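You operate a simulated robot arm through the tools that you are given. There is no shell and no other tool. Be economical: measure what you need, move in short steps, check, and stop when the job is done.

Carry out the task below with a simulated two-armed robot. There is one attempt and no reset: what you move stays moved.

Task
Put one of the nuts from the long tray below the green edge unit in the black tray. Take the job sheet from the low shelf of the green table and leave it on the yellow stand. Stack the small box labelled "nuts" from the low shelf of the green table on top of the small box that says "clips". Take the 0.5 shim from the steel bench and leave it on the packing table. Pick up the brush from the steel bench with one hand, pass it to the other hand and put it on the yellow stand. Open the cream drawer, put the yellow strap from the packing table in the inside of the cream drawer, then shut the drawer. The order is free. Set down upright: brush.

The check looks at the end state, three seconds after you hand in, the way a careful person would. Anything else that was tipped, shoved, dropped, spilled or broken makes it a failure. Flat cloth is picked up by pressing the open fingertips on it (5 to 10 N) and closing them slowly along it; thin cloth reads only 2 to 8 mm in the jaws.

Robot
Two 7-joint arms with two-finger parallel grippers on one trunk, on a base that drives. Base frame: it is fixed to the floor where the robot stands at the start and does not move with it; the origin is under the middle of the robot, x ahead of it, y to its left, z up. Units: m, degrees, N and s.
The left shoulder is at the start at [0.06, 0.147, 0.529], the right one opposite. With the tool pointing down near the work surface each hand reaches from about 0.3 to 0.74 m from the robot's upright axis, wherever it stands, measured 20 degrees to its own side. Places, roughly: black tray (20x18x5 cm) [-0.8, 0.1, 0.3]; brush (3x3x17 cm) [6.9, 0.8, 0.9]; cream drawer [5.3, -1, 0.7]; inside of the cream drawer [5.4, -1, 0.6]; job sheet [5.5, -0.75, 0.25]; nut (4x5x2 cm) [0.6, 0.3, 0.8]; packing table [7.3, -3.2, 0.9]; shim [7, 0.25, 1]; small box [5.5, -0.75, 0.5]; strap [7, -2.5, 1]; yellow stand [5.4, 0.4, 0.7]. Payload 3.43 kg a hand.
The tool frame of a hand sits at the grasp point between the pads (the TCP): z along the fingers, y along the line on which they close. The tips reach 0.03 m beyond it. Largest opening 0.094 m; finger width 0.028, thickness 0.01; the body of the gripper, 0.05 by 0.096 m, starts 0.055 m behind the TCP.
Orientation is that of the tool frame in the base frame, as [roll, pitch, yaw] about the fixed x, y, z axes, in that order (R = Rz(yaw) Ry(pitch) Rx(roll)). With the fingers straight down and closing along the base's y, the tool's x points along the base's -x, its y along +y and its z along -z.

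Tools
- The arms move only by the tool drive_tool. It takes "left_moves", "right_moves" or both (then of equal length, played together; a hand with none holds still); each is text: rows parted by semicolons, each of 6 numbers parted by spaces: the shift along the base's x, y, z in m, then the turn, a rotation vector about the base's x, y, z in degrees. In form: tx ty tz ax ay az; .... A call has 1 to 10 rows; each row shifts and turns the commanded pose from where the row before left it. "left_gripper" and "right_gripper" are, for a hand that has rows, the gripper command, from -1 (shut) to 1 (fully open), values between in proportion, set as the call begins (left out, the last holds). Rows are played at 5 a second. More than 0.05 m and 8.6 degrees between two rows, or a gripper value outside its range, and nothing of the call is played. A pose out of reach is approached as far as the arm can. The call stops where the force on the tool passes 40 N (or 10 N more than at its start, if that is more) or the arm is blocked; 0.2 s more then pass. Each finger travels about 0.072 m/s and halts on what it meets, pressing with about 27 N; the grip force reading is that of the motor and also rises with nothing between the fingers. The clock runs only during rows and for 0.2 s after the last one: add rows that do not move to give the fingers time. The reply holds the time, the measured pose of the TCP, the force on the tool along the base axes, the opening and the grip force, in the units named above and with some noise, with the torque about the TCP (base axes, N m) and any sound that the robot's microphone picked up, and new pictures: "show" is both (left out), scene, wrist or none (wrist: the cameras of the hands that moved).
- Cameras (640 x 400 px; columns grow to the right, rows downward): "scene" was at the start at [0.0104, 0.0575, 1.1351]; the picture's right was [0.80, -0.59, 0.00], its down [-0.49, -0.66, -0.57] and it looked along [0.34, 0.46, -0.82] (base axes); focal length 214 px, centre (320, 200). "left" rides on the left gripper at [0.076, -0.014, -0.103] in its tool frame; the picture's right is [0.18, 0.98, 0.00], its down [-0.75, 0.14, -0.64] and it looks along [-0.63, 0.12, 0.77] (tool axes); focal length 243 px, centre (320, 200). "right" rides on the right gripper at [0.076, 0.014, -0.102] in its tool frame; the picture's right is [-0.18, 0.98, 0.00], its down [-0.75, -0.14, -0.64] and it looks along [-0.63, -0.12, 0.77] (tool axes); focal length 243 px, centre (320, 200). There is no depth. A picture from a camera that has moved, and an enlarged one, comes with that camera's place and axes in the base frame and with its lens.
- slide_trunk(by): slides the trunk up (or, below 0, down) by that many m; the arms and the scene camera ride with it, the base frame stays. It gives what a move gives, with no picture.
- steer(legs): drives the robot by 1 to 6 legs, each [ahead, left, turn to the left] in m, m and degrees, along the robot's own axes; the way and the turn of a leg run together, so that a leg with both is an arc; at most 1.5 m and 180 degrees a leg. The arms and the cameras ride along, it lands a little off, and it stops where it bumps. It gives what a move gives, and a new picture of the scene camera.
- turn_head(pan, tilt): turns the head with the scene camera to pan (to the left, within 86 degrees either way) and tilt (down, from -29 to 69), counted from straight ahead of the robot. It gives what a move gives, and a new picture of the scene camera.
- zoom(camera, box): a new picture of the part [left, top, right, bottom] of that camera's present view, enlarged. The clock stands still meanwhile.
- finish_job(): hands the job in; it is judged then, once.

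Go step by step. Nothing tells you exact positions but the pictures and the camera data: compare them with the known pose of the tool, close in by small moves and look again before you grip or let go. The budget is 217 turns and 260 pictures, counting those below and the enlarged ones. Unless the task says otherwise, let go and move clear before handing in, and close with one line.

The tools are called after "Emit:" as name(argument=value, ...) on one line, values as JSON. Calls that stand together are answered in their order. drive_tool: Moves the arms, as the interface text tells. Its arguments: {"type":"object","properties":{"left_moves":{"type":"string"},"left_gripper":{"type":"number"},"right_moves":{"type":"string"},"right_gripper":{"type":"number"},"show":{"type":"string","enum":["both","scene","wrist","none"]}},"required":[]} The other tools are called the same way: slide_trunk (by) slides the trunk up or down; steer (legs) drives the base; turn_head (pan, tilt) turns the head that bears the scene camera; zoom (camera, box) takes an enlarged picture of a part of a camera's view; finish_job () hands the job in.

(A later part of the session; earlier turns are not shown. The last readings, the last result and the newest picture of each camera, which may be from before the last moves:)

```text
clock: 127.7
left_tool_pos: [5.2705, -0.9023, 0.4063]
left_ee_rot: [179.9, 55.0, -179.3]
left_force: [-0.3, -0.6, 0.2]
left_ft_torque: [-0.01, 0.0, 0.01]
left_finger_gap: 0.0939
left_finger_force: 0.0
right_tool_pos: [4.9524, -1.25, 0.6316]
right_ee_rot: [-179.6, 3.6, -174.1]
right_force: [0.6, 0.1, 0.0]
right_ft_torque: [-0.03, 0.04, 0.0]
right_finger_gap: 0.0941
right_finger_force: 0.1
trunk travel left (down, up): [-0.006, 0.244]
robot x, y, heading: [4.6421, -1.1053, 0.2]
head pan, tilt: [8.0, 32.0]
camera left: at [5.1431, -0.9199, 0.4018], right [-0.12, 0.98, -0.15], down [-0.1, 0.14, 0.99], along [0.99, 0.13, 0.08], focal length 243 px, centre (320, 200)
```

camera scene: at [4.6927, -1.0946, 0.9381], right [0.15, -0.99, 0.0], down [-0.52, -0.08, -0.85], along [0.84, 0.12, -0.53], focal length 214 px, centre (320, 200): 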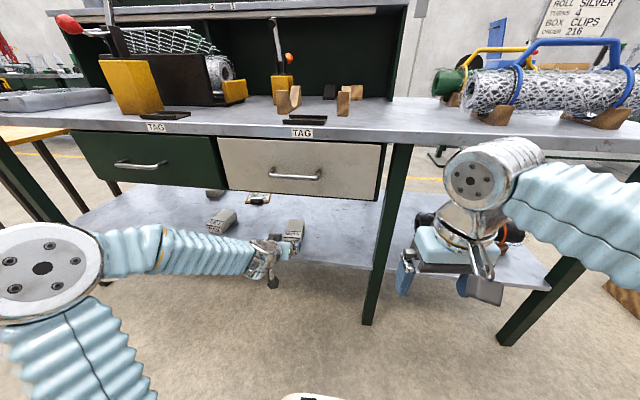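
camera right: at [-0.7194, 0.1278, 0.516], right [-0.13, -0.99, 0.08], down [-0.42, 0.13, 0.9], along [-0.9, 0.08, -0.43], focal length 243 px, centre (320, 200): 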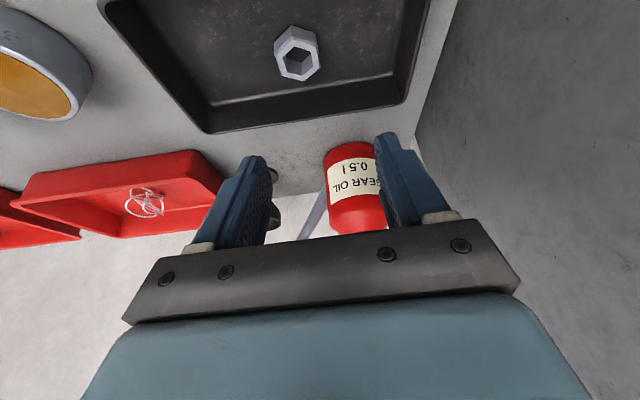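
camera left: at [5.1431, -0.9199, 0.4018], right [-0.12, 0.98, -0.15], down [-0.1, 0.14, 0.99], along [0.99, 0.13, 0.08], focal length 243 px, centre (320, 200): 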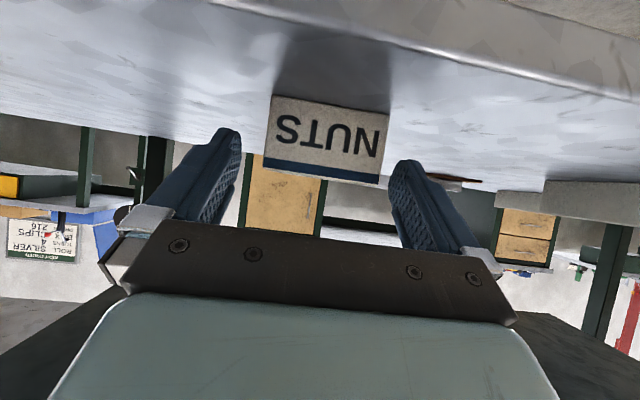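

Nudge 6 mm left, 10 mm down, forward 45 mm.

Emit:
drive_tool(left_moves="0.01 0.006 -0.005 0 0 0; 0.02 0 -0.003 0 0 0; 0.02 0 0 0 0 0; 0 0 0 0 0 0", show="wrist")

```text
clock: 128.7
left_tool_pos: [5.3197, -0.8974, 0.3957]
left_ee_rot: [179.9, 55.0, -179.4]
left_force: [-0.9, 0.0, -0.2]
left_ft_torque: [0.01, 0.01, 0.02]
left_finger_gap: 0.0938
left_finger_force: 0.1
right_tool_pos: [4.952, -1.2499, 0.6322]
right_ee_rot: [-179.7, 3.6, -173.9]
right_force: [-0.1, 0.1, -0.3]
right_ft_torque: [-0.02, -0.01, -0.01]
right_finger_gap: 0.0941
right_finger_force: 0.1
trunk travel left (down, up): [-0.006, 0.244]
robot x, y, heading: [4.6356, -1.1069, 0.8]
head pan, tilt: [8.0, 32.0]
camera left: at [5.1927, -0.9144, 0.3934], right [-0.12, 0.98, -0.15], down [-0.1, 0.14, 0.99], along [0.99, 0.13, 0.08], focal length 243 px, centre (320, 200)
```

left: 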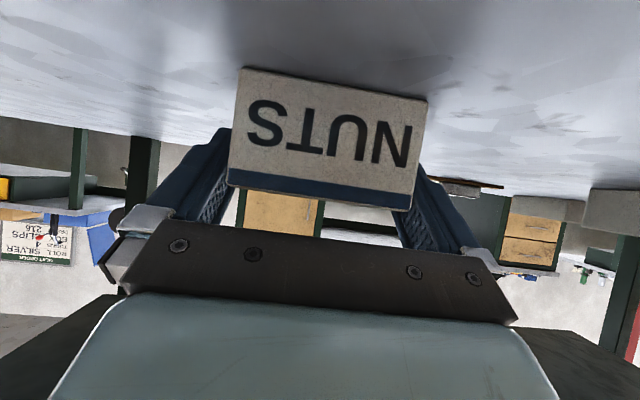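

The box is between the fingers. Close.

Emit:
drive_tool(left_moves="0.01 0 -0.003 0 0 0; 0 0 0 0 0 0; 0 0 0 0 0 0; 0 0 0 0 0 0; 0 0 0 0 0 0", left_gripper=-1, show="wrist")

```text
clock: 129.9
left_tool_pos: [5.3307, -0.8954, 0.3948]
left_ee_rot: [179.8, 55.3, -179.2]
left_force: [0.4, 1.3, 11.5]
left_ft_torque: [0.33, 0.09, 0.22]
left_finger_gap: 0.0704
left_finger_force: 26.9
right_tool_pos: [4.9522, -1.2507, 0.6325]
right_ee_rot: [-179.7, 3.6, -173.9]
right_force: [-0.5, 0.0, -0.8]
right_ft_torque: [0.01, 0.0, 0.01]
right_finger_gap: 0.0937
right_finger_force: 0.1
trunk travel left (down, up): [-0.006, 0.244]
robot x, y, heading: [4.6368, -1.107, 0.1]
head pan, tilt: [8.0, 32.0]
camera left: at [5.2022, -0.9137, 0.3911], right [-0.12, 0.98, -0.15], down [-0.1, 0.14, 0.99], along [0.99, 0.13, 0.08], focal length 243 px, centre (320, 200)
```

left: 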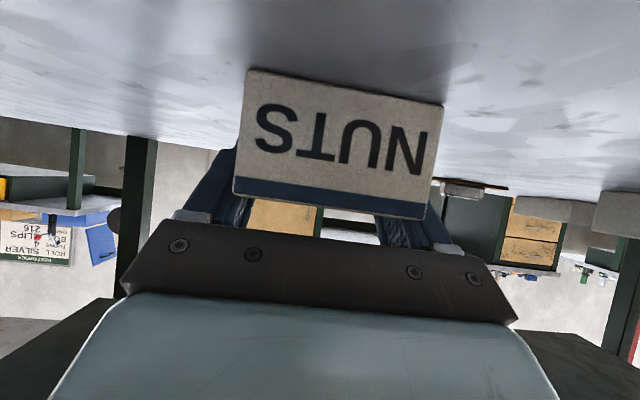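

Gripped (70 mm). Lift 4 cm and back slightly, then check the wrist clearance under the drawer from the scene.

Emit:
drive_tool(left_moves="0 0 0.02 0 0 0; 0 0 0.03 0 0 0; 0 0 0 0 0 0", show="scene")

Emit:
zoom(camera="scene", box=[160, 140, 360, 300])

```text
clock: 130.7
left_tool_pos: [5.3312, -0.8984, 0.4434]
left_ee_rot: [179.9, 55.0, -179.4]
left_force: [-0.4, 0.2, -2.6]
left_ft_torque: [0.03, 0.02, 0.02]
left_finger_gap: 0.07
left_finger_force: 27.4
right_tool_pos: [4.9514, -1.2508, 0.6322]
right_ee_rot: [-179.7, 3.6, -174.0]
right_force: [0.4, -0.6, -0.7]
right_ft_torque: [0.01, -0.03, -0.04]
right_finger_gap: 0.094
right_finger_force: 0.0
trunk travel left (down, up): [-0.006, 0.244]
robot x, y, heading: [4.6354, -1.1092, 0.5]
head pan, tilt: [8.0, 32.0]
camera scene: at [4.693, -1.0945, 0.938], right [0.15, -0.99, 0.0], down [-0.52, -0.08, -0.85], along [0.84, 0.12, -0.53], focal length 214 px, centre (320, 200)
```

scene: 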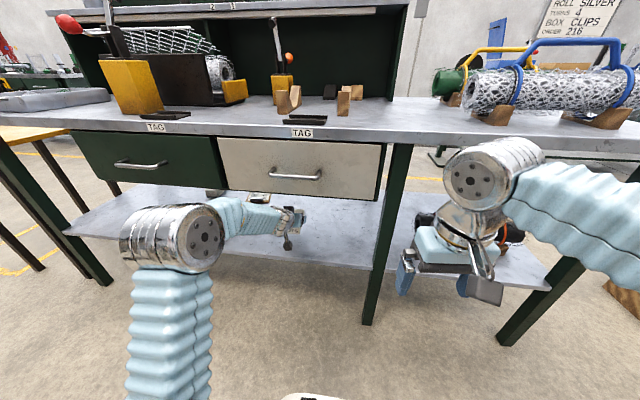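

```text
2.50 times, centred on (260, 220) of scene
camera zoom: at [4.693, -1.0945, 0.938], right [0.15, -0.99, 0.0], down [-0.52, -0.08, -0.85], along [0.84, 0.12, -0.53], focal length 536 px, centre (470, 150)
```

zoom: 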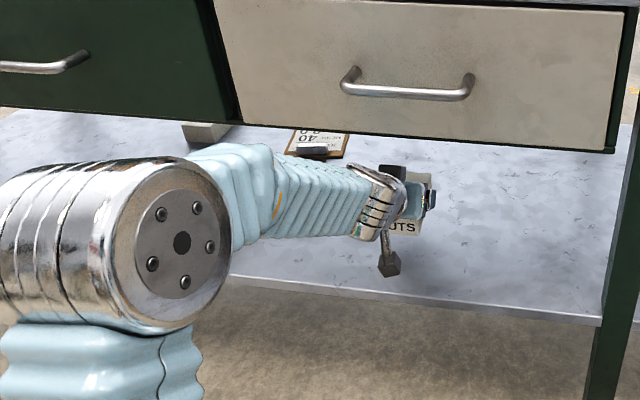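

The wrist would hit the drawer underside at this angle when stacking, so I'll set the box back down and regrip its front end at a shallower angle (25°).

Emit:
drive_tool(left_moves="0 0 -0.03 0 0 0; 0 0 -0.017 0 0 0; 0 0 0 0 0 0", show="none")

Emit:
drive_tool(left_moves="0 0 0 0 0 0; 0 0 0 0 0 0; 0 0 0.004 0 0 0; -0.03 0 0.004 0 0 0; -0.03 0 0 0 -5 0; 0 0 0 0 -5 0; 0 0 0 0 0 0", left_gripper=1, show="wrist")

```text
clock: 131.5
left_tool_pos: [5.3296, -0.8974, 0.3959]
left_ee_rot: [180.0, 55.0, -179.3]
left_force: [0.6, -0.5, -3.7]
left_ft_torque: [0.0, 0.04, 0.03]
left_finger_gap: 0.07
left_finger_force: 27.6
right_tool_pos: [4.9529, -1.2507, 0.6316]
right_ee_rot: [-179.6, 3.6, -174.1]
right_force: [0.3, -0.7, -0.2]
right_ft_torque: [-0.01, -0.02, 0.06]
right_finger_gap: 0.0939
right_finger_force: 0.0
trunk travel left (down, up): [-0.006, 0.244]
robot x, y, heading: [4.6357, -1.1071, 0.2]
head pan, tilt: [8.0, 32.0]
```

```text
clock: 133.1
left_tool_pos: [5.2714, -0.8968, 0.4043]
left_ee_rot: [-179.8, 65.2, -179.1]
left_force: [0.0, -0.2, 0.2]
left_ft_torque: [0.03, 0.04, 0.0]
left_finger_gap: 0.0939
left_finger_force: 0.0
right_tool_pos: [4.9518, -1.2506, 0.6314]
right_ee_rot: [-179.5, 3.5, -174.0]
right_force: [0.5, -0.3, 0.3]
right_ft_torque: [0.01, 0.0, -0.04]
right_finger_gap: 0.0941
right_finger_force: 0.0
trunk travel left (down, up): [-0.006, 0.244]
robot x, y, heading: [4.6354, -1.1083, 0.2]
head pan, tilt: [8.0, 32.0]
camera left: at [5.1455, -0.9141, 0.3786], right [-0.09, 0.98, -0.17], down [-0.27, 0.14, 0.95], along [0.96, 0.13, 0.25], focal length 243 px, centre (320, 200)
```

left: 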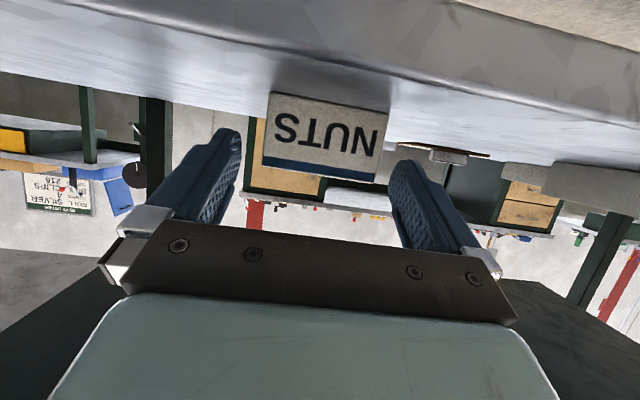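

Emit:
drive_tool(left_moves="0.012 0 -0.006 0 0 0; 0.01 0 -0.003 0 0 0; 0 0 0 0 0 0", left_gripper=1, show="none")

Emit:
drive_tool(left_moves="0 0 0 0 0 0; 0 0 0 0 0 0; 0 0 0 0 0 0; 0 0 0 0 0 0", left_gripper=-1, show="none")

Emit:
drive_tool(left_moves="0 0 0.02 0 0 0; 0 0 0.03 0 0 0; 0 0 0.02 0 0 0; 0 0 0 0 0 0", show="wrist")

```text
clock: 133.9
left_tool_pos: [5.2914, -0.8975, 0.3953]
left_ee_rot: [-179.9, 64.9, -179.1]
left_force: [-0.6, -0.3, 0.3]
left_ft_torque: [0.05, -0.03, -0.01]
left_finger_gap: 0.0938
left_finger_force: 0.0
right_tool_pos: [4.9521, -1.2505, 0.6316]
right_ee_rot: [-179.6, 3.7, -173.9]
right_force: [0.5, 0.4, 0.3]
right_ft_torque: [0.02, -0.01, 0.01]
right_finger_gap: 0.0941
right_finger_force: 0.2
trunk travel left (down, up): [-0.006, 0.244]
robot x, y, heading: [4.6325, -1.1061, 0.4]
head pan, tilt: [8.0, 32.0]
```

```text
clock: 134.9
left_tool_pos: [5.2927, -0.8971, 0.395]
left_ee_rot: [-179.8, 64.9, -179.1]
left_force: [0.3, -0.4, 0.1]
left_ft_torque: [-0.02, -0.01, 0.01]
left_finger_gap: 0.07
left_finger_force: 26.8
right_tool_pos: [4.9522, -1.2505, 0.6313]
right_ee_rot: [-179.6, 3.5, -174.1]
right_force: [0.3, -0.7, -0.3]
right_ft_torque: [0.01, 0.02, -0.02]
right_finger_gap: 0.0939
right_finger_force: 0.0
trunk travel left (down, up): [-0.006, 0.244]
robot x, y, heading: [4.6343, -1.1056, 0.3]
head pan, tilt: [8.0, 32.0]
```

```text
clock: 135.9
left_tool_pos: [5.2918, -0.899, 0.4655]
left_ee_rot: [-179.8, 65.0, -179.1]
left_force: [-0.3, -0.5, -3.2]
left_ft_torque: [0.0, 0.12, -0.02]
left_finger_gap: 0.07
left_finger_force: 27.3
right_tool_pos: [4.9533, -1.2497, 0.6316]
right_ee_rot: [-179.6, 3.5, -174.0]
right_force: [0.9, 0.2, -1.2]
right_ft_torque: [-0.04, -0.01, -0.03]
right_finger_gap: 0.0941
right_finger_force: 0.1
trunk travel left (down, up): [-0.006, 0.244]
robot x, y, heading: [4.6358, -1.1072, 0.4]
head pan, tilt: [8.0, 32.0]
camera left: at [5.1679, -0.9149, 0.4391], right [-0.09, 0.98, -0.17], down [-0.27, 0.14, 0.95], along [0.96, 0.13, 0.25], focal length 243 px, centre (320, 200)
```

left: 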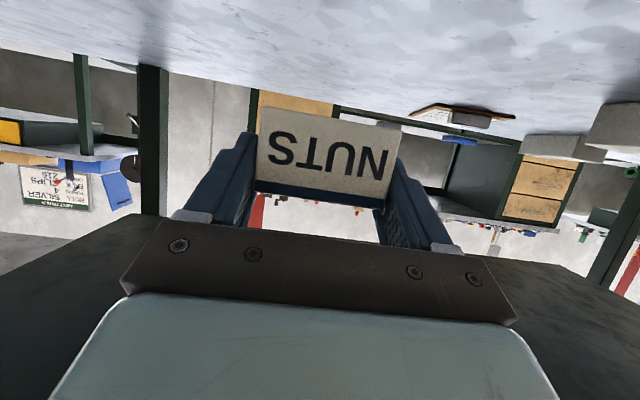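

The NUTS box is held. I'll back the base 0.12 m, move left ~0.5 m, and view CLIPS.

Emit:
steer(legs=[[-0.12, 0, 0], [0, 0.49, 0]])

Emit:
zoom(camera="left", box=[160, 20, 480, 220])

```text
clock: 139.7
left_tool_pos: [5.1638, -0.389, 0.4641]
left_ee_rot: [-179.8, 65.0, -178.4]
left_force: [0.5, -0.4, -1.7]
left_ft_torque: [0.01, 0.11, 0.0]
left_finger_gap: 0.0702
left_finger_force: 26.8
right_tool_pos: [4.8274, -0.7454, 0.6312]
right_ee_rot: [-179.7, 3.6, -173.3]
right_force: [-0.2, -0.3, 0.2]
right_ft_torque: [0.03, -0.01, 0.04]
right_finger_gap: 0.094
right_finger_force: 0.1
trunk travel left (down, up): [-0.006, 0.244]
robot x, y, heading: [4.5102, -0.606, 1.1]
head pan, tilt: [8.0, 32.0]
camera scene: at [4.566, -0.5928, 0.9381], right [0.16, -0.99, 0.0], down [-0.52, -0.08, -0.85], along [0.84, 0.13, -0.53], focal length 214 px, centre (320, 200)
```

scene: 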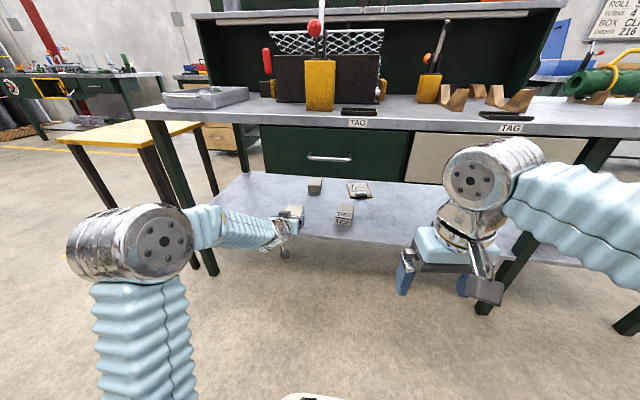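

```text
2.00 times, centred on (320, 120) of left
camera zoom: at [5.0388, -0.4078, 0.4389], right [-0.1, 0.98, -0.17], down [-0.27, 0.14, 0.95], along [0.96, 0.14, 0.25], focal length 485 px, centre (320, 360)
```

zoom: 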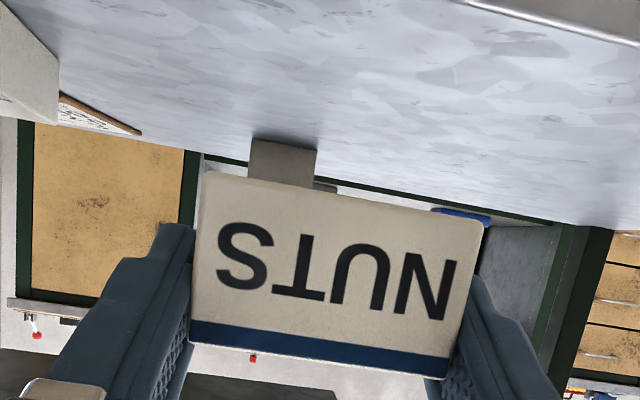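

Emit:
zoom(camera="scene", box=[270, 165, 390, 240])

```text
5.33 times, centred on (330, 202) of scene
camera zoom: at [4.566, -0.5928, 0.9381], right [0.16, -0.99, 0.0], down [-0.52, -0.08, -0.85], along [0.84, 0.13, -0.53], focal length 1144 px, centre (267, 187)
```

zoom: 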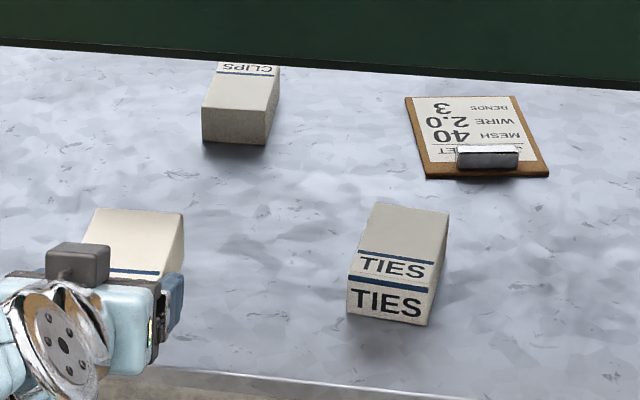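

CLIPS measured: near face x≈5.543, centre (5.595, −0.408), top ≈0.407. I'll advance the base 0.2 m, lower slightly, and check.

Emit:
steer(legs=[[0.2, 0, -1]])

Emit:
drive_tool(left_moves="0 0 -0.012 0 0 0; 0 0 0 0 0 0")

```text
clock: 141.3
left_tool_pos: [5.3692, -0.4031, 0.4634]
left_ee_rot: [-179.7, 65.0, -179.7]
left_force: [-0.8, 1.0, -2.4]
left_ft_torque: [0.02, 0.15, -0.02]
left_finger_gap: 0.0703
left_finger_force: 27.2
right_tool_pos: [5.0239, -0.7515, 0.6323]
right_ee_rot: [-179.6, 3.6, -174.5]
right_force: [-0.8, 0.3, 0.4]
right_ft_torque: [0.0, 0.04, 0.02]
right_finger_gap: 0.0938
right_finger_force: 0.1
trunk travel left (down, up): [-0.006, 0.244]
robot x, y, heading: [4.7083, -0.6064, -0.5]
head pan, tilt: [8.0, 32.0]
camera scene: at [4.7668, -0.5927, 0.9381], right [0.14, -0.99, 0.0], down [-0.53, -0.07, -0.85], along [0.84, 0.11, -0.53], focal length 214 px, centre (320, 200)
```

scene: 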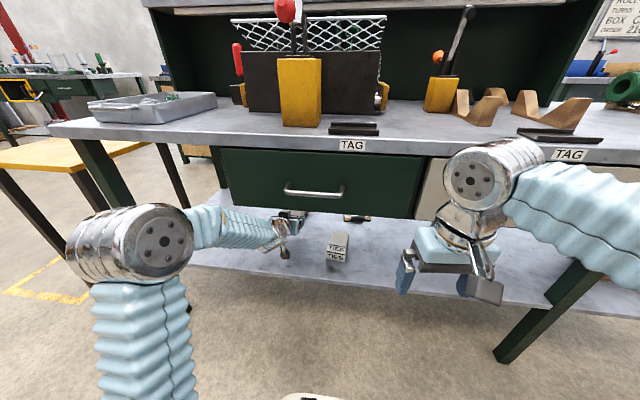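

```text
clock: 141.9
left_tool_pos: [5.3685, -0.4028, 0.4526]
left_ee_rot: [-179.9, 65.0, -179.7]
left_force: [1.1, -0.2, -2.9]
left_ft_torque: [-0.02, 0.14, 0.01]
left_finger_gap: 0.07
left_finger_force: 26.9
right_tool_pos: [5.024, -0.7528, 0.6313]
right_ee_rot: [-179.6, 3.6, -174.7]
right_force: [-0.4, -0.4, -0.5]
right_ft_torque: [-0.02, 0.01, -0.02]
right_finger_gap: 0.0941
right_finger_force: 0.0
trunk travel left (down, up): [-0.006, 0.244]
robot x, y, heading: [4.7104, -0.6003, -0.2]
head pan, tilt: [8.0, 32.0]
camera scene: at [4.7668, -0.5927, 0.9381], right [0.14, -0.99, 0.0], down [-0.53, -0.07, -0.85], along [0.84, 0.11, -0.53], focal length 214 px, centre (320, 200)
camera left: at [5.2435, -0.4181, 0.4273], right [-0.08, 0.98, -0.17], down [-0.26, 0.14, 0.95], along [0.96, 0.12, 0.25], focal length 243 px, centre (320, 200)
```

scene: 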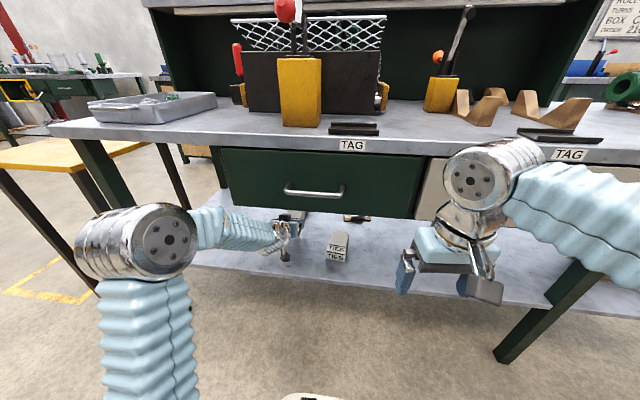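
left: 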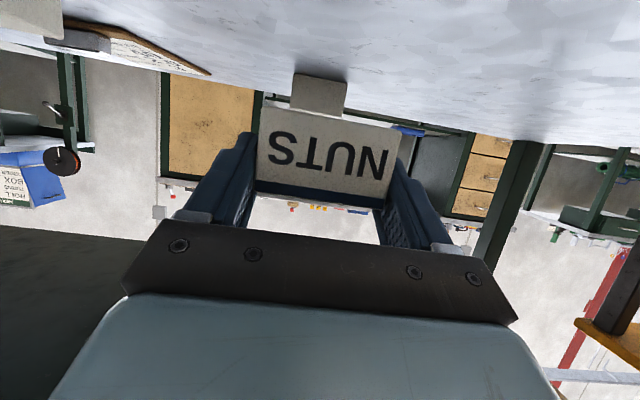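

CLIPS centre y≈−0.4045, near face 5.54. Moving forward 0.175 m with the box just above CLIPS level.

Emit:
drive_tool(left_moves="0.04 0 0 0 0 0; 0.04 0 0 0 0 0; 0.04 0 0 0 0 0; 0 0 0 0 0 0")

```text
clock: 143.1
left_tool_pos: [5.4585, -0.3946, 0.4075]
left_ee_rot: [179.8, 59.3, -179.7]
left_force: [-0.4, -0.2, -2.6]
left_ft_torque: [0.02, 0.09, -0.01]
left_finger_gap: 0.0699
left_finger_force: 26.7
right_tool_pos: [5.0203, -0.7472, 0.6348]
right_ee_rot: [-179.5, 3.6, -174.3]
right_force: [0.1, -0.3, -0.6]
right_ft_torque: [0.0, 0.04, 0.03]
right_finger_gap: 0.0938
right_finger_force: 0.1
trunk travel left (down, up): [-0.006, 0.244]
robot x, y, heading: [4.7077, -0.6059, -0.0]
head pan, tilt: [8.0, 32.0]
stopped in row 4 (left hand): the arm was blocked; the commanded pose is now the measured one
camera scene: at [4.7618, -0.5901, 0.94], right [0.14, -0.99, 0.0], down [-0.52, -0.08, -0.85], along [0.84, 0.12, -0.53], focal length 214 px, centre (320, 200)
camera left: at [5.3319, -0.4111, 0.395], right [-0.1, 0.98, -0.16], down [-0.17, 0.14, 0.98], along [0.98, 0.13, 0.15], focal length 243 px, centre (320, 200)
```

scene: 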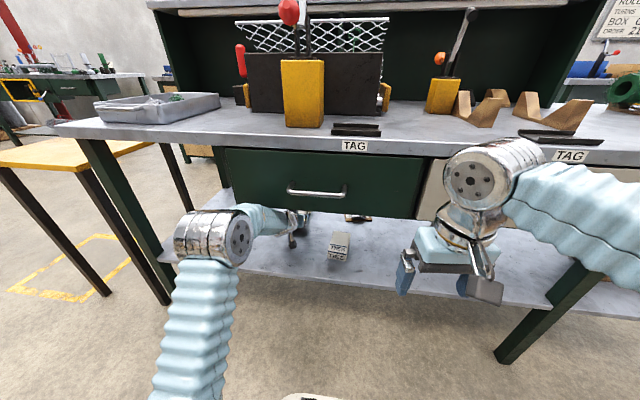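
left: 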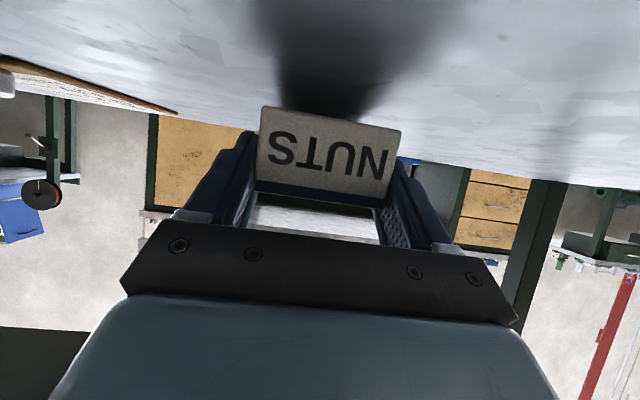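

The forearm hit the drawer's lower edge because the elbow is too high. I'll back the base so the arm works straighter, then restore the hand pose.

Emit:
steer(legs=[[-0.12, 0, 0]])

Emit:
drive_tool(left_moves="0 -0.002 0.015 0 0 0; 0 -0.002 0.015 0 -3 0; 0 -0.002 0.015 0 -3 0; 0 0 0 0 0 0")

```text
clock: 144.4
left_tool_pos: [5.3407, -0.3994, 0.411]
left_ee_rot: [179.9, 59.7, -179.9]
left_force: [0.7, 0.0, -2.7]
left_ft_torque: [-0.01, 0.11, 0.02]
left_finger_gap: 0.0698
left_finger_force: 27.1
right_tool_pos: [4.9, -0.7495, 0.6323]
right_ee_rot: [-179.6, 3.6, -174.5]
right_force: [-0.4, 0.5, 1.0]
right_ft_torque: [-0.02, -0.02, 0.03]
right_finger_gap: 0.0939
right_finger_force: 0.1
trunk travel left (down, up): [-0.006, 0.244]
robot x, y, heading: [4.586, -0.6034, -0.2]
head pan, tilt: [8.0, 32.0]
camera scene: at [4.6422, -0.5916, 0.9381], right [0.14, -0.99, 0.0], down [-0.53, -0.07, -0.85], along [0.84, 0.12, -0.53], focal length 214 px, centre (320, 200)
```

scene: 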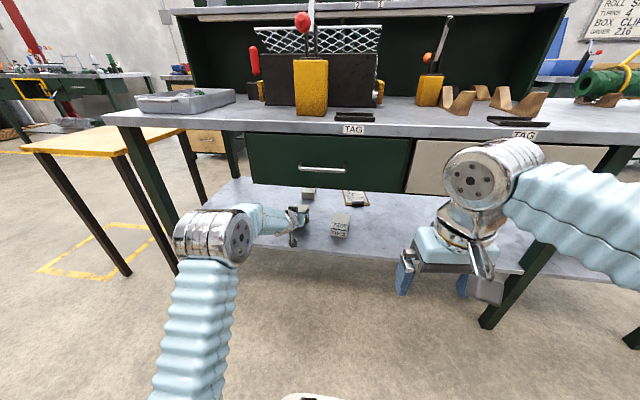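

```text
clock: 145.4
left_tool_pos: [5.3416, -0.4049, 0.4556]
left_ee_rot: [180.0, 65.8, -180.0]
left_force: [-0.6, 0.7, -3.3]
left_ft_torque: [0.0, 0.1, 0.0]
left_finger_gap: 0.0702
left_finger_force: 26.4
right_tool_pos: [4.9001, -0.7492, 0.6309]
right_ee_rot: [-179.5, 3.5, -174.5]
right_force: [-0.6, -1.2, -0.3]
right_ft_torque: [0.01, -0.02, 0.01]
right_finger_gap: 0.0941
right_finger_force: 0.1
trunk travel left (down, up): [-0.006, 0.244]
robot x, y, heading: [4.5837, -0.5992, -0.1]
head pan, tilt: [8.0, 32.0]
camera scene: at [4.6422, -0.5916, 0.938], right [0.14, -0.99, 0.0], down [-0.53, -0.07, -0.85], along [0.84, 0.12, -0.53], focal length 214 px, centre (320, 200)
camera left: at [5.2161, -0.4202, 0.4288], right [-0.08, 0.98, -0.17], down [-0.28, 0.14, 0.95], along [0.96, 0.12, 0.26], focal length 243 px, centre (320, 200)
```

scene: 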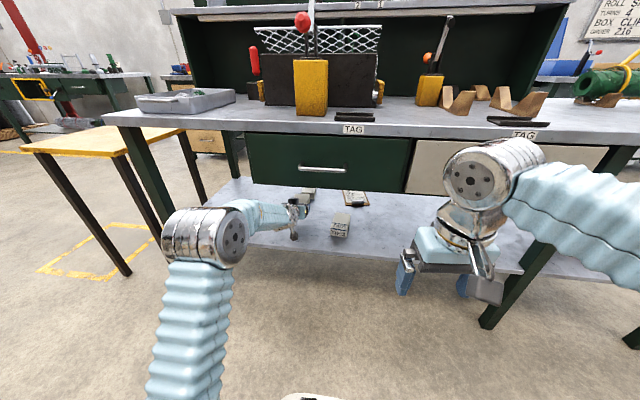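
left: 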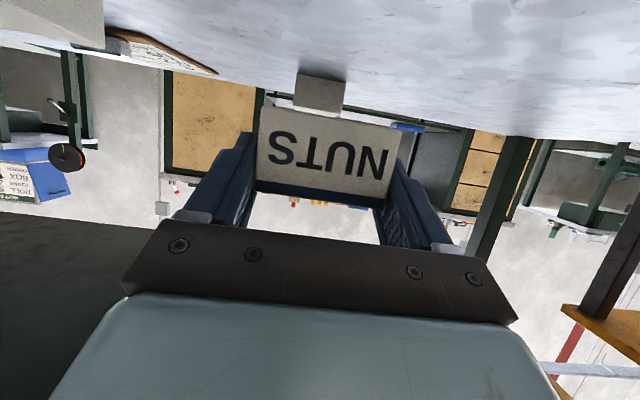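

CLIPS hasn't moved. Extend forward with the arm straighter.

Emit:
drive_tool(left_moves="0.04 0 0 0 0 0; 0.04 0 0 0 0 0; 0.03 0 0 0 0 0; 0 0 0 0 0 0")

```text
clock: 146.4
left_tool_pos: [5.4494, -0.4048, 0.4529]
left_ee_rot: [179.9, 65.6, -179.9]
left_force: [-0.5, 0.7, -2.5]
left_ft_torque: [-0.03, 0.13, 0.01]
left_finger_gap: 0.0698
left_finger_force: 27.6
right_tool_pos: [4.8996, -0.7495, 0.6317]
right_ee_rot: [-179.5, 3.5, -174.5]
right_force: [-0.8, -0.2, -0.1]
right_ft_torque: [-0.01, 0.0, 0.02]
right_finger_gap: 0.0939
right_finger_force: 0.0
trunk travel left (down, up): [-0.006, 0.244]
robot x, y, heading: [4.5836, -0.6022, -0.1]
head pan, tilt: [8.0, 32.0]
camera scene: at [4.6422, -0.5916, 0.938], right [0.14, -0.99, 0.0], down [-0.53, -0.07, -0.85], along [0.84, 0.12, -0.53], focal length 214 px, centre (320, 200)
camera left: at [5.326, -0.4197, 0.4267], right [-0.08, 0.98, -0.17], down [-0.28, 0.14, 0.95], along [0.96, 0.12, 0.26], focal length 243 px, centre (320, 200)
```

scene: 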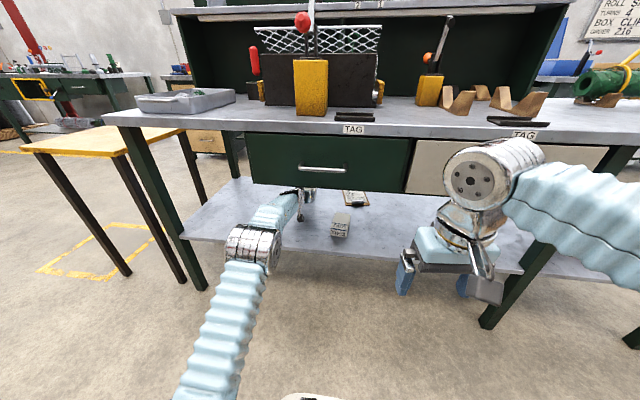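
left: 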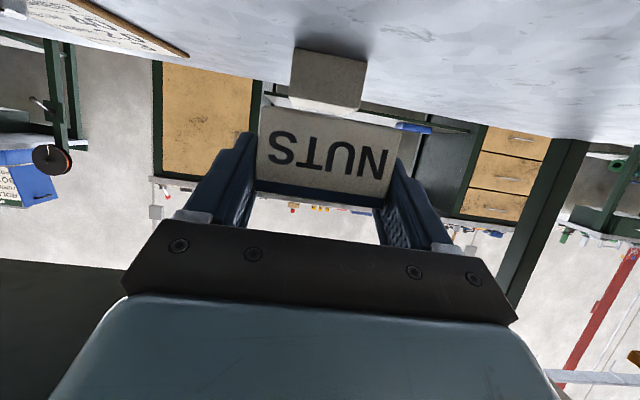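

Emit:
drive_tool(left_moves="0.04 0 0.002 0 0 0; 0.04 0 0 0 0 0; 0.02 0 0 0 0 0; 0 0 0 0 0 0")

```text
clock: 147.4
left_tool_pos: [5.4917, -0.406, 0.4457]
left_ee_rot: [179.8, 65.6, -180.0]
left_force: [-0.5, -1.1, -3.6]
left_ft_torque: [-0.04, 0.14, 0.03]
left_finger_gap: 0.0702
left_finger_force: 26.6
left hand out of reach, approached as far as the arm can: row 2, 3
right_tool_pos: [4.9001, -0.75, 0.6309]
right_ee_rot: [-179.6, 3.6, -174.4]
right_force: [0.4, -0.3, 0.5]
right_ft_torque: [0.02, 0.01, -0.01]
right_finger_gap: 0.0941
right_finger_force: 0.2
trunk travel left (down, up): [-0.006, 0.244]
robot x, y, heading: [4.5835, -0.6028, -0.1]
head pan, tilt: [8.0, 32.0]
camera scene: at [4.6422, -0.5916, 0.938], right [0.14, -0.99, 0.0], down [-0.53, -0.07, -0.85], along [0.84, 0.12, -0.53], focal length 214 px, centre (320, 200)
camera left: at [5.3678, -0.4207, 0.4193], right [-0.08, 0.98, -0.17], down [-0.27, 0.14, 0.95], along [0.96, 0.12, 0.26], focal length 243 px, centre (320, 200)
```

scene: 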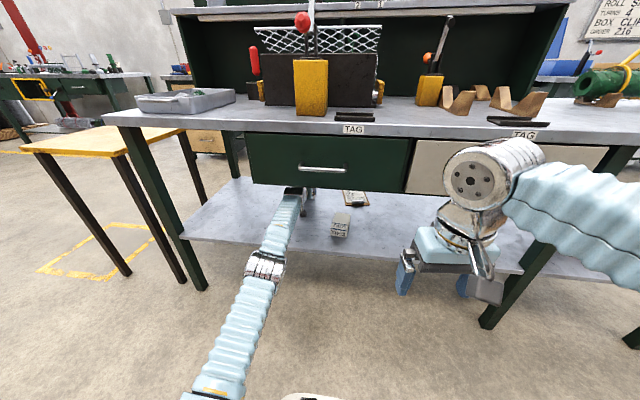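
left: 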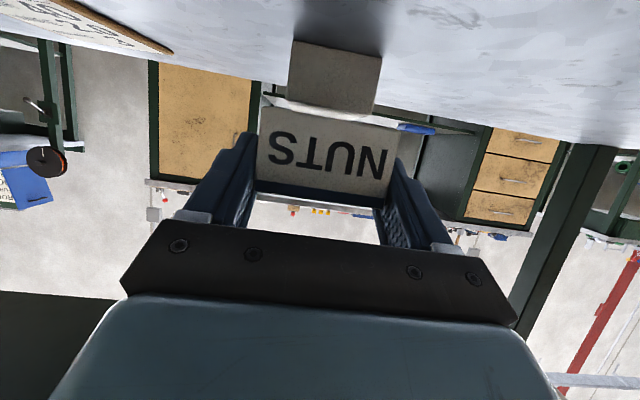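

Arm almost straight and clear. I'll raise the trunk 4 mm and creep the base forward 6 cm to bring NUTS over CLIPS.

Emit:
slide_trunk(by=0.004)

Emit:
steer(legs=[[0.06, 0, 0]])

Emit:
zoom(camera="left", box=[200, 20, 440, 170])

```text
clock: 147.9
left_tool_pos: [5.4927, -0.4049, 0.4505]
left_ee_rot: [179.8, 65.8, 179.9]
left_force: [0.7, -0.2, -2.3]
left_ft_torque: [0.0, 0.11, 0.01]
left_finger_gap: 0.0702
left_finger_force: 27.2
right_tool_pos: [4.9003, -0.7494, 0.6358]
right_ee_rot: [-179.6, 3.6, -174.5]
right_force: [-0.5, -0.6, 0.9]
right_ft_torque: [0.0, -0.04, 0.01]
right_finger_gap: 0.094
right_finger_force: 0.1
trunk travel left (down, up): [-0.01, 0.24]
robot x, y, heading: [4.5818, -0.6038, -0.1]
head pan, tilt: [8.0, 32.0]
```

```text
clock: 148.8
left_tool_pos: [5.5507, -0.4063, 0.4504]
left_ee_rot: [179.9, 65.7, 179.8]
left_force: [0.1, 0.0, -2.8]
left_ft_torque: [0.0, 0.13, 0.03]
left_finger_gap: 0.0697
left_finger_force: 27.0
right_tool_pos: [4.9601, -0.75, 0.6359]
right_ee_rot: [-179.6, 3.6, -174.5]
right_force: [0.2, 0.1, 0.4]
right_ft_torque: [-0.03, 0.04, -0.01]
right_finger_gap: 0.094
right_finger_force: 0.0
trunk travel left (down, up): [-0.01, 0.24]
robot x, y, heading: [4.6416, -0.6036, -0.0]
head pan, tilt: [8.0, 32.0]
camera scene: at [4.7011, -0.5918, 0.942], right [0.14, -0.99, 0.0], down [-0.53, -0.07, -0.85], along [0.84, 0.12, -0.53], focal length 214 px, centre (320, 200)
```

scene: 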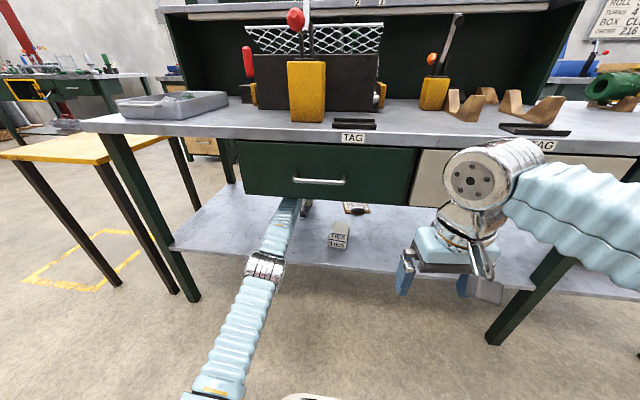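

```text
2.67 times, centred on (320, 95) of left
camera zoom: at [5.4269, -0.4214, 0.4236], right [-0.08, 0.98, -0.17], down [-0.28, 0.14, 0.95], along [0.96, 0.12, 0.26], focal length 647 px, centre (320, 480)
```

zoom: 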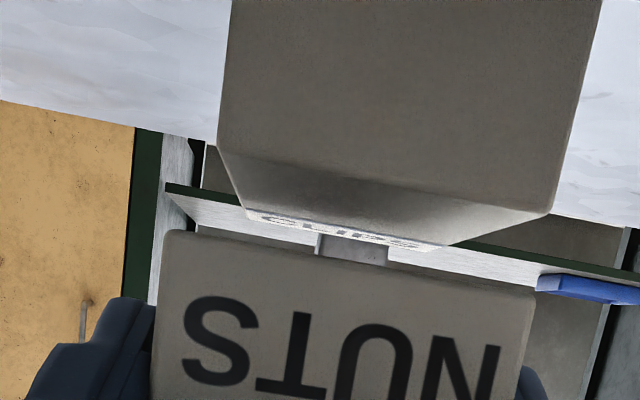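

NUTS needs +19 mm x, +6 mm y and 18 mm down. I'll creep the base forward and nudge left.

Emit:
steer(legs=[[0.03, 0.0, 0]])

Emit:
zoom(camera="left", box=[200, 20, 440, 170])

```text
clock: 149.7
left_tool_pos: [5.5803, -0.4051, 0.4502]
left_ee_rot: [179.8, 65.7, 179.9]
left_force: [0.5, 0.0, -3.4]
left_ft_torque: [0.0, 0.11, 0.0]
left_finger_gap: 0.07
left_finger_force: 26.5
right_tool_pos: [4.9896, -0.7494, 0.6362]
right_ee_rot: [-179.6, 3.5, -174.5]
right_force: [-0.1, -0.5, -0.3]
right_ft_torque: [-0.01, 0.01, 0.0]
right_finger_gap: 0.094
right_finger_force: 0.1
trunk travel left (down, up): [-0.01, 0.24]
robot x, y, heading: [4.6739, -0.604, -0.4]
head pan, tilt: [8.0, 32.0]
camera scene: at [4.7308, -0.5918, 0.942], right [0.14, -0.99, 0.0], down [-0.53, -0.07, -0.85], along [0.84, 0.12, -0.53], focal length 214 px, centre (320, 200)
```

scene: 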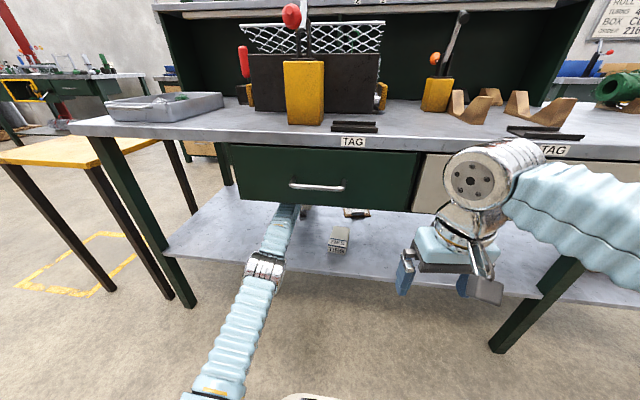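

```text
2.67 times, centred on (320, 95) of left
camera zoom: at [5.4565, -0.4213, 0.4235], right [-0.08, 0.98, -0.17], down [-0.28, 0.14, 0.95], along [0.96, 0.12, 0.26], focal length 647 px, centre (320, 480)
```

zoom: 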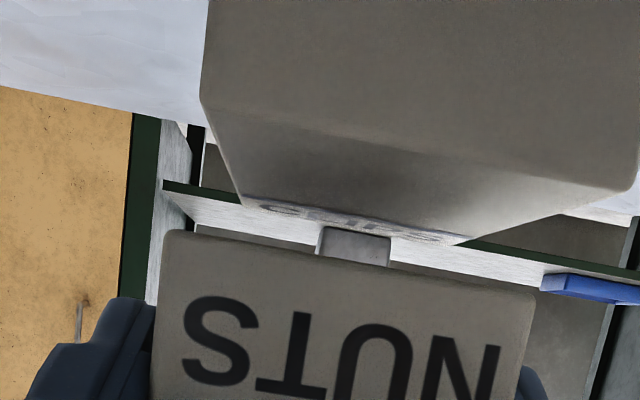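

Now shift back 11 mm, left 6 mm, and lower ~17 mm to contact.

Emit:
drive_tool(left_moves="-0.011 0.006 0 0 0 0; 0 0 -0.008 0 0 0; 0 0 -0.006 0 0 0; 0 0 -0.004 0 0 0; 0 0 0 0 0 0", show="none")

Emit:
zoom(camera="left", box=[200, 20, 440, 170])

```text
clock: 150.9
left_tool_pos: [5.5788, -0.4001, 0.436]
left_ee_rot: [179.9, 65.6, 179.9]
left_force: [1.0, -0.3, -1.7]
left_ft_torque: [0.1, 0.11, -0.04]
left_finger_gap: 0.0703
left_finger_force: 26.8
left hand out of reach, approached as far as the arm can: row 1
right_tool_pos: [4.9882, -0.7507, 0.6349]
right_ee_rot: [-179.6, 3.6, -174.5]
right_force: [0.0, -0.3, 0.2]
right_ft_torque: [0.03, 0.0, 0.01]
right_finger_gap: 0.0941
right_finger_force: 0.2
trunk travel left (down, up): [-0.01, 0.24]
robot x, y, heading: [4.6735, -0.6068, -0.0]
head pan, tilt: [8.0, 32.0]
```

```text
2.67 times, centred on (320, 95) of left
camera zoom: at [5.4556, -0.4159, 0.408], right [-0.08, 0.98, -0.17], down [-0.28, 0.14, 0.95], along [0.96, 0.12, 0.26], focal length 647 px, centre (320, 480)
```

zoom: 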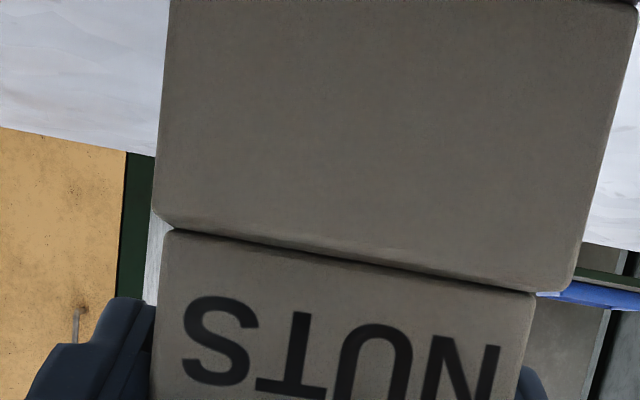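

Nearly in contact and set ~13 mm deep. I'll lift 4 mm, pull back 11 mm, and lower onto it.

Emit:
drive_tool(left_moves="0 0 0.003 0 0 0; -0.011 0.001 0 0 0 0; 0 0 -0.004 0 0 0; 0 0 -0.004 0 0 0; 0 0 0 0 0 0", show="none")

Emit:
zoom(camera="left", box=[200, 20, 440, 170])

```text
clock: 152.1
left_tool_pos: [5.5793, -0.3996, 0.4345]
left_ee_rot: [179.8, 66.1, -180.0]
left_force: [2.3, 0.0, 18.1]
left_ft_torque: [0.09, 0.29, 0.0]
left_finger_gap: 0.0702
left_finger_force: 27.9
left hand out of reach, approached as far as the arm can: row 2
right_tool_pos: [4.9877, -0.7495, 0.6358]
right_ee_rot: [-179.5, 3.7, -174.5]
right_force: [-0.2, -0.3, -0.1]
right_ft_torque: [0.02, 0.0, 0.01]
right_finger_gap: 0.0939
right_finger_force: 0.1
trunk travel left (down, up): [-0.01, 0.24]
robot x, y, heading: [4.6775, -0.6029, -0.2]
head pan, tilt: [8.0, 32.0]
```

```text
2.67 times, centred on (320, 95) of left
camera zoom: at [5.4559, -0.4154, 0.407], right [-0.08, 0.98, -0.17], down [-0.28, 0.14, 0.95], along [0.96, 0.12, 0.27], focal length 647 px, centre (320, 480)
```

zoom: 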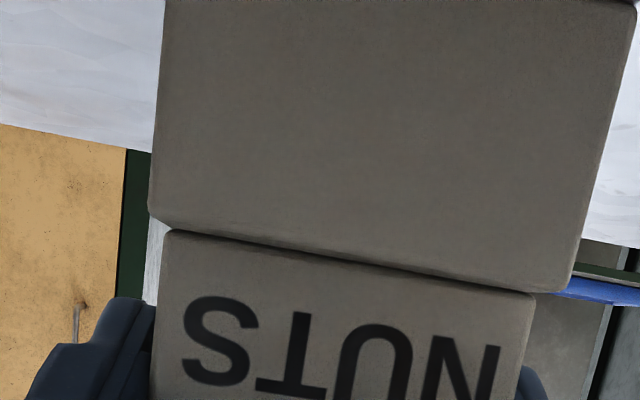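

NUTS is seated on CLIPS. Release, then back straight out with the base.

Emit:
drive_tool(left_moves="0 0 0 0 0 0; 0 0 0 0 0 0; 0 0 0 0 0 0", left_gripper=1, show="none")

Emit:
steer(legs=[[-0.2, 0, 0]])

Emit:
zoom(camera="scene", box=[250, 150, 410, 250])

```text
clock: 152.9
left_tool_pos: [5.5806, -0.4007, 0.429]
left_ee_rot: [179.8, 65.6, 179.9]
left_force: [-0.1, -0.1, 0.3]
left_ft_torque: [0.01, 0.0, 0.0]
left_finger_gap: 0.0943
left_finger_force: 0.0
right_tool_pos: [4.9894, -0.7495, 0.6353]
right_ee_rot: [-179.6, 3.6, -174.4]
right_force: [-0.4, -0.4, 0.4]
right_ft_torque: [-0.01, -0.02, 0.0]
right_finger_gap: 0.094
right_finger_force: 0.0
trunk travel left (down, up): [-0.01, 0.24]
robot x, y, heading: [4.6743, -0.603, -0.1]
head pan, tilt: [8.0, 32.0]
```

```text
clock: 154.5
left_tool_pos: [5.3775, -0.3984, 0.4294]
left_ee_rot: [179.8, 65.6, 180.0]
left_force: [-0.3, 0.1, -0.6]
left_ft_torque: [-0.01, -0.04, 0.02]
left_finger_gap: 0.094
left_finger_force: 0.0
right_tool_pos: [4.7871, -0.7492, 0.6358]
right_ee_rot: [-179.6, 3.5, -174.4]
right_force: [0.7, 0.0, 0.3]
right_ft_torque: [0.0, 0.01, -0.03]
right_finger_gap: 0.0942
right_finger_force: 0.0
trunk travel left (down, up): [-0.01, 0.24]
robot x, y, heading: [4.472, -0.6008, -0.0]
head pan, tilt: [8.0, 32.0]
camera scene: at [4.5283, -0.5915, 0.9421], right [0.14, -0.99, 0.0], down [-0.52, -0.07, -0.85], along [0.84, 0.12, -0.53], focal length 214 px, centre (320, 200)
```

scene: 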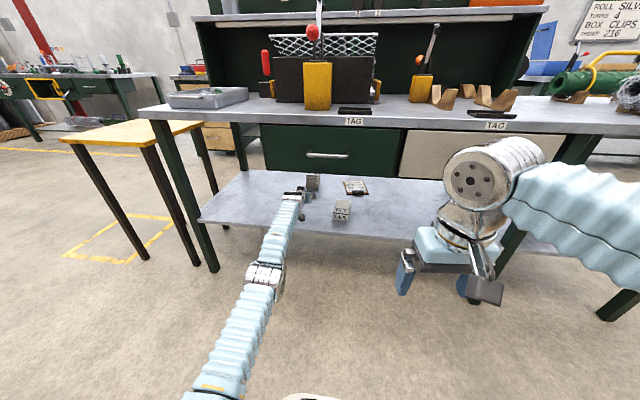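

```text
4.00 times, centred on (330, 200) of scene
camera zoom: at [4.5283, -0.5915, 0.9421], right [0.14, -0.99, 0.0], down [-0.52, -0.07, -0.85], along [0.84, 0.12, -0.53], focal length 858 px, centre (280, 200)
```

zoom: 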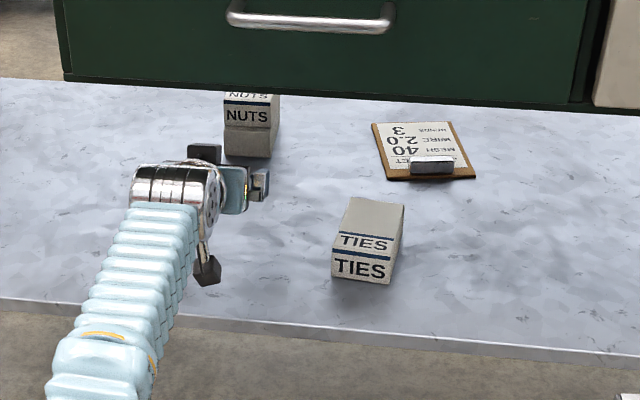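

NUTS sits on CLIPS. Next the job sheet: its clip is at about (5.535,−0.65), board yawed ~12°. I'll back out, move right, and orient the left hand (35° down, 12° yaw).

Emit:
steer(legs=[[-0.16, 0, 0], [0, -0.3, 0]])

Emit:
drive_tool(left_moves="0 0 0.01 0 5 0; 0 0 0.01 0 5 0; 0 0 0 0 0 6; 0 0 0 0 0 6; 0 0 0 0 0 0", left_gripper=0.6, show="wrist")

```text
clock: 157.6
left_tool_pos: [5.2415, -0.7411, 0.4316]
left_ee_rot: [179.7, 65.8, 172.1]
left_force: [0.2, 0.0, -0.3]
left_ft_torque: [0.02, -0.03, 0.0]
left_finger_gap: 0.094
left_finger_force: 0.2
right_tool_pos: [4.6092, -1.0096, 0.6354]
right_ee_rot: [-179.6, 3.6, 177.7]
right_force: [0.4, 0.1, -0.2]
right_ft_torque: [0.02, -0.01, 0.0]
right_finger_gap: 0.0941
right_finger_force: 0.0
trunk travel left (down, up): [-0.01, 0.24]
robot x, y, heading: [4.3157, -0.824, -7.8]
head pan, tilt: [8.0, 32.0]
stopped in leg 2: the robot was blocked; the commanded pose is now the measured one
camera scene: at [4.3737, -0.8174, 0.9421], right [0.0, -1.0, 0.0], down [-0.53, 0.0, -0.85], along [0.85, 0.0, -0.53], focal length 214 px, centre (320, 200)
```

scene: 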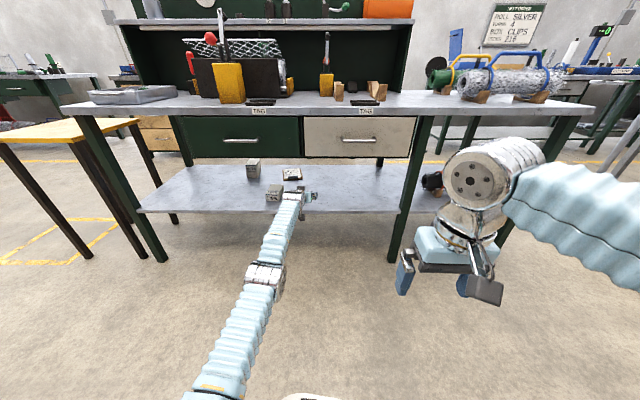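

```text
clock: 158.8
left_tool_pos: [5.2165, -0.7446, 0.4448]
left_ee_rot: [-177.9, 55.8, -173.6]
left_force: [0.6, -0.5, -0.2]
left_ft_torque: [0.0, -0.01, 0.01]
left_finger_gap: 0.0753
left_finger_force: 0.1
left hand out of reach, approached as far as the arm can: row 1, 2, 4
right_tool_pos: [4.6071, -1.0086, 0.6356]
right_ee_rot: [-179.6, 3.6, 177.8]
right_force: [-0.1, -0.6, 0.4]
right_ft_torque: [0.0, -0.03, 0.0]
right_finger_gap: 0.0938
right_finger_force: 0.1
trunk travel left (down, up): [-0.01, 0.24]
robot x, y, heading: [4.3161, -0.8171, -7.9]
head pan, tilt: [8.0, 32.0]
camera left: at [5.0903, -0.7695, 0.4403], right [-0.18, 0.97, -0.17], down [-0.12, 0.15, 0.98], along [0.98, 0.2, 0.09], focal length 243 px, centre (320, 200)
```

left: 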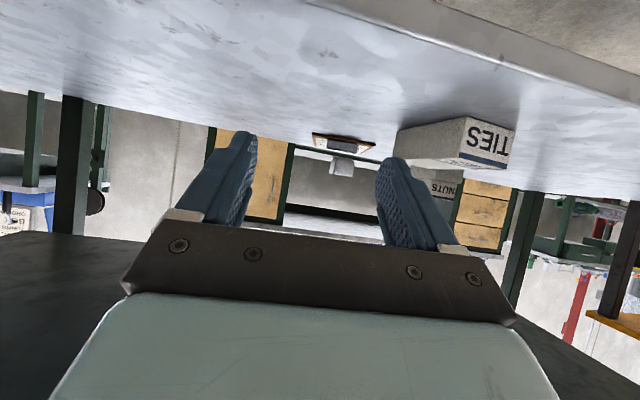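

I brushed the green post again (robot turned −8°). Move ahead away from it, slightly right, then straighten.

Emit:
steer(legs=[[0.17, 0, 0], [0, -0.1, 0], [0, 0, 7.8]])

Emit:
drive_tool(left_moves="0 0 0 0 0 0; 0 0 0 0 0 0", show="wrist")

```text
clock: 161.6
left_tool_pos: [5.3521, -0.7441, 0.4471]
left_ee_rot: [-177.8, 55.8, -165.9]
left_force: [0.2, -0.3, 1.3]
left_ft_torque: [0.02, -0.02, -0.02]
left_finger_gap: 0.0752
left_finger_force: 0.0
right_tool_pos: [4.7859, -1.0878, 0.6355]
right_ee_rot: [-179.6, 3.5, -174.5]
right_force: [-0.5, 0.5, 0.3]
right_ft_torque: [-0.03, 0.0, -0.03]
right_finger_gap: 0.0942
right_finger_force: 0.1
trunk travel left (down, up): [-0.01, 0.24]
robot x, y, heading: [4.472, -0.9417, -0.0]
head pan, tilt: [8.0, 32.0]
camera scene: at [4.5275, -0.9295, 0.9421], right [0.14, -0.99, 0.0], down [-0.53, -0.07, -0.85], along [0.84, 0.12, -0.53], focal length 214 px, centre (320, 200)
```

scene: 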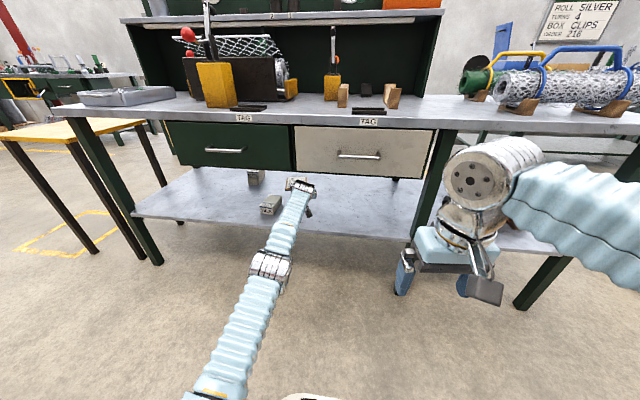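

```text
clock: 162.2
left_tool_pos: [5.3524, -0.7425, 0.4459]
left_ee_rot: [-177.8, 55.8, -165.8]
left_force: [0.2, -0.4, -0.6]
left_ft_torque: [-0.01, -0.01, -0.01]
left_finger_gap: 0.075
left_finger_force: 0.1
right_tool_pos: [4.7853, -1.087, 0.6359]
right_ee_rot: [-179.6, 3.6, -174.4]
right_force: [0.2, -0.1, -0.1]
right_ft_torque: [0.0, -0.01, 0.01]
right_finger_gap: 0.0938
right_finger_force: 0.1
trunk travel left (down, up): [-0.01, 0.24]
robot x, y, heading: [4.471, -0.9443, 0.1]
head pan, tilt: [8.0, 32.0]
camera left: at [5.231, -0.7851, 0.4402], right [-0.31, 0.94, -0.17], down [-0.14, 0.14, 0.98], along [0.94, 0.33, 0.09], focal length 243 px, centre (320, 200)
```

left: 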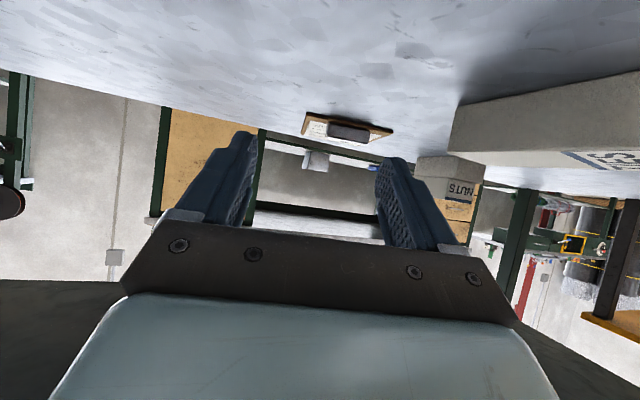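

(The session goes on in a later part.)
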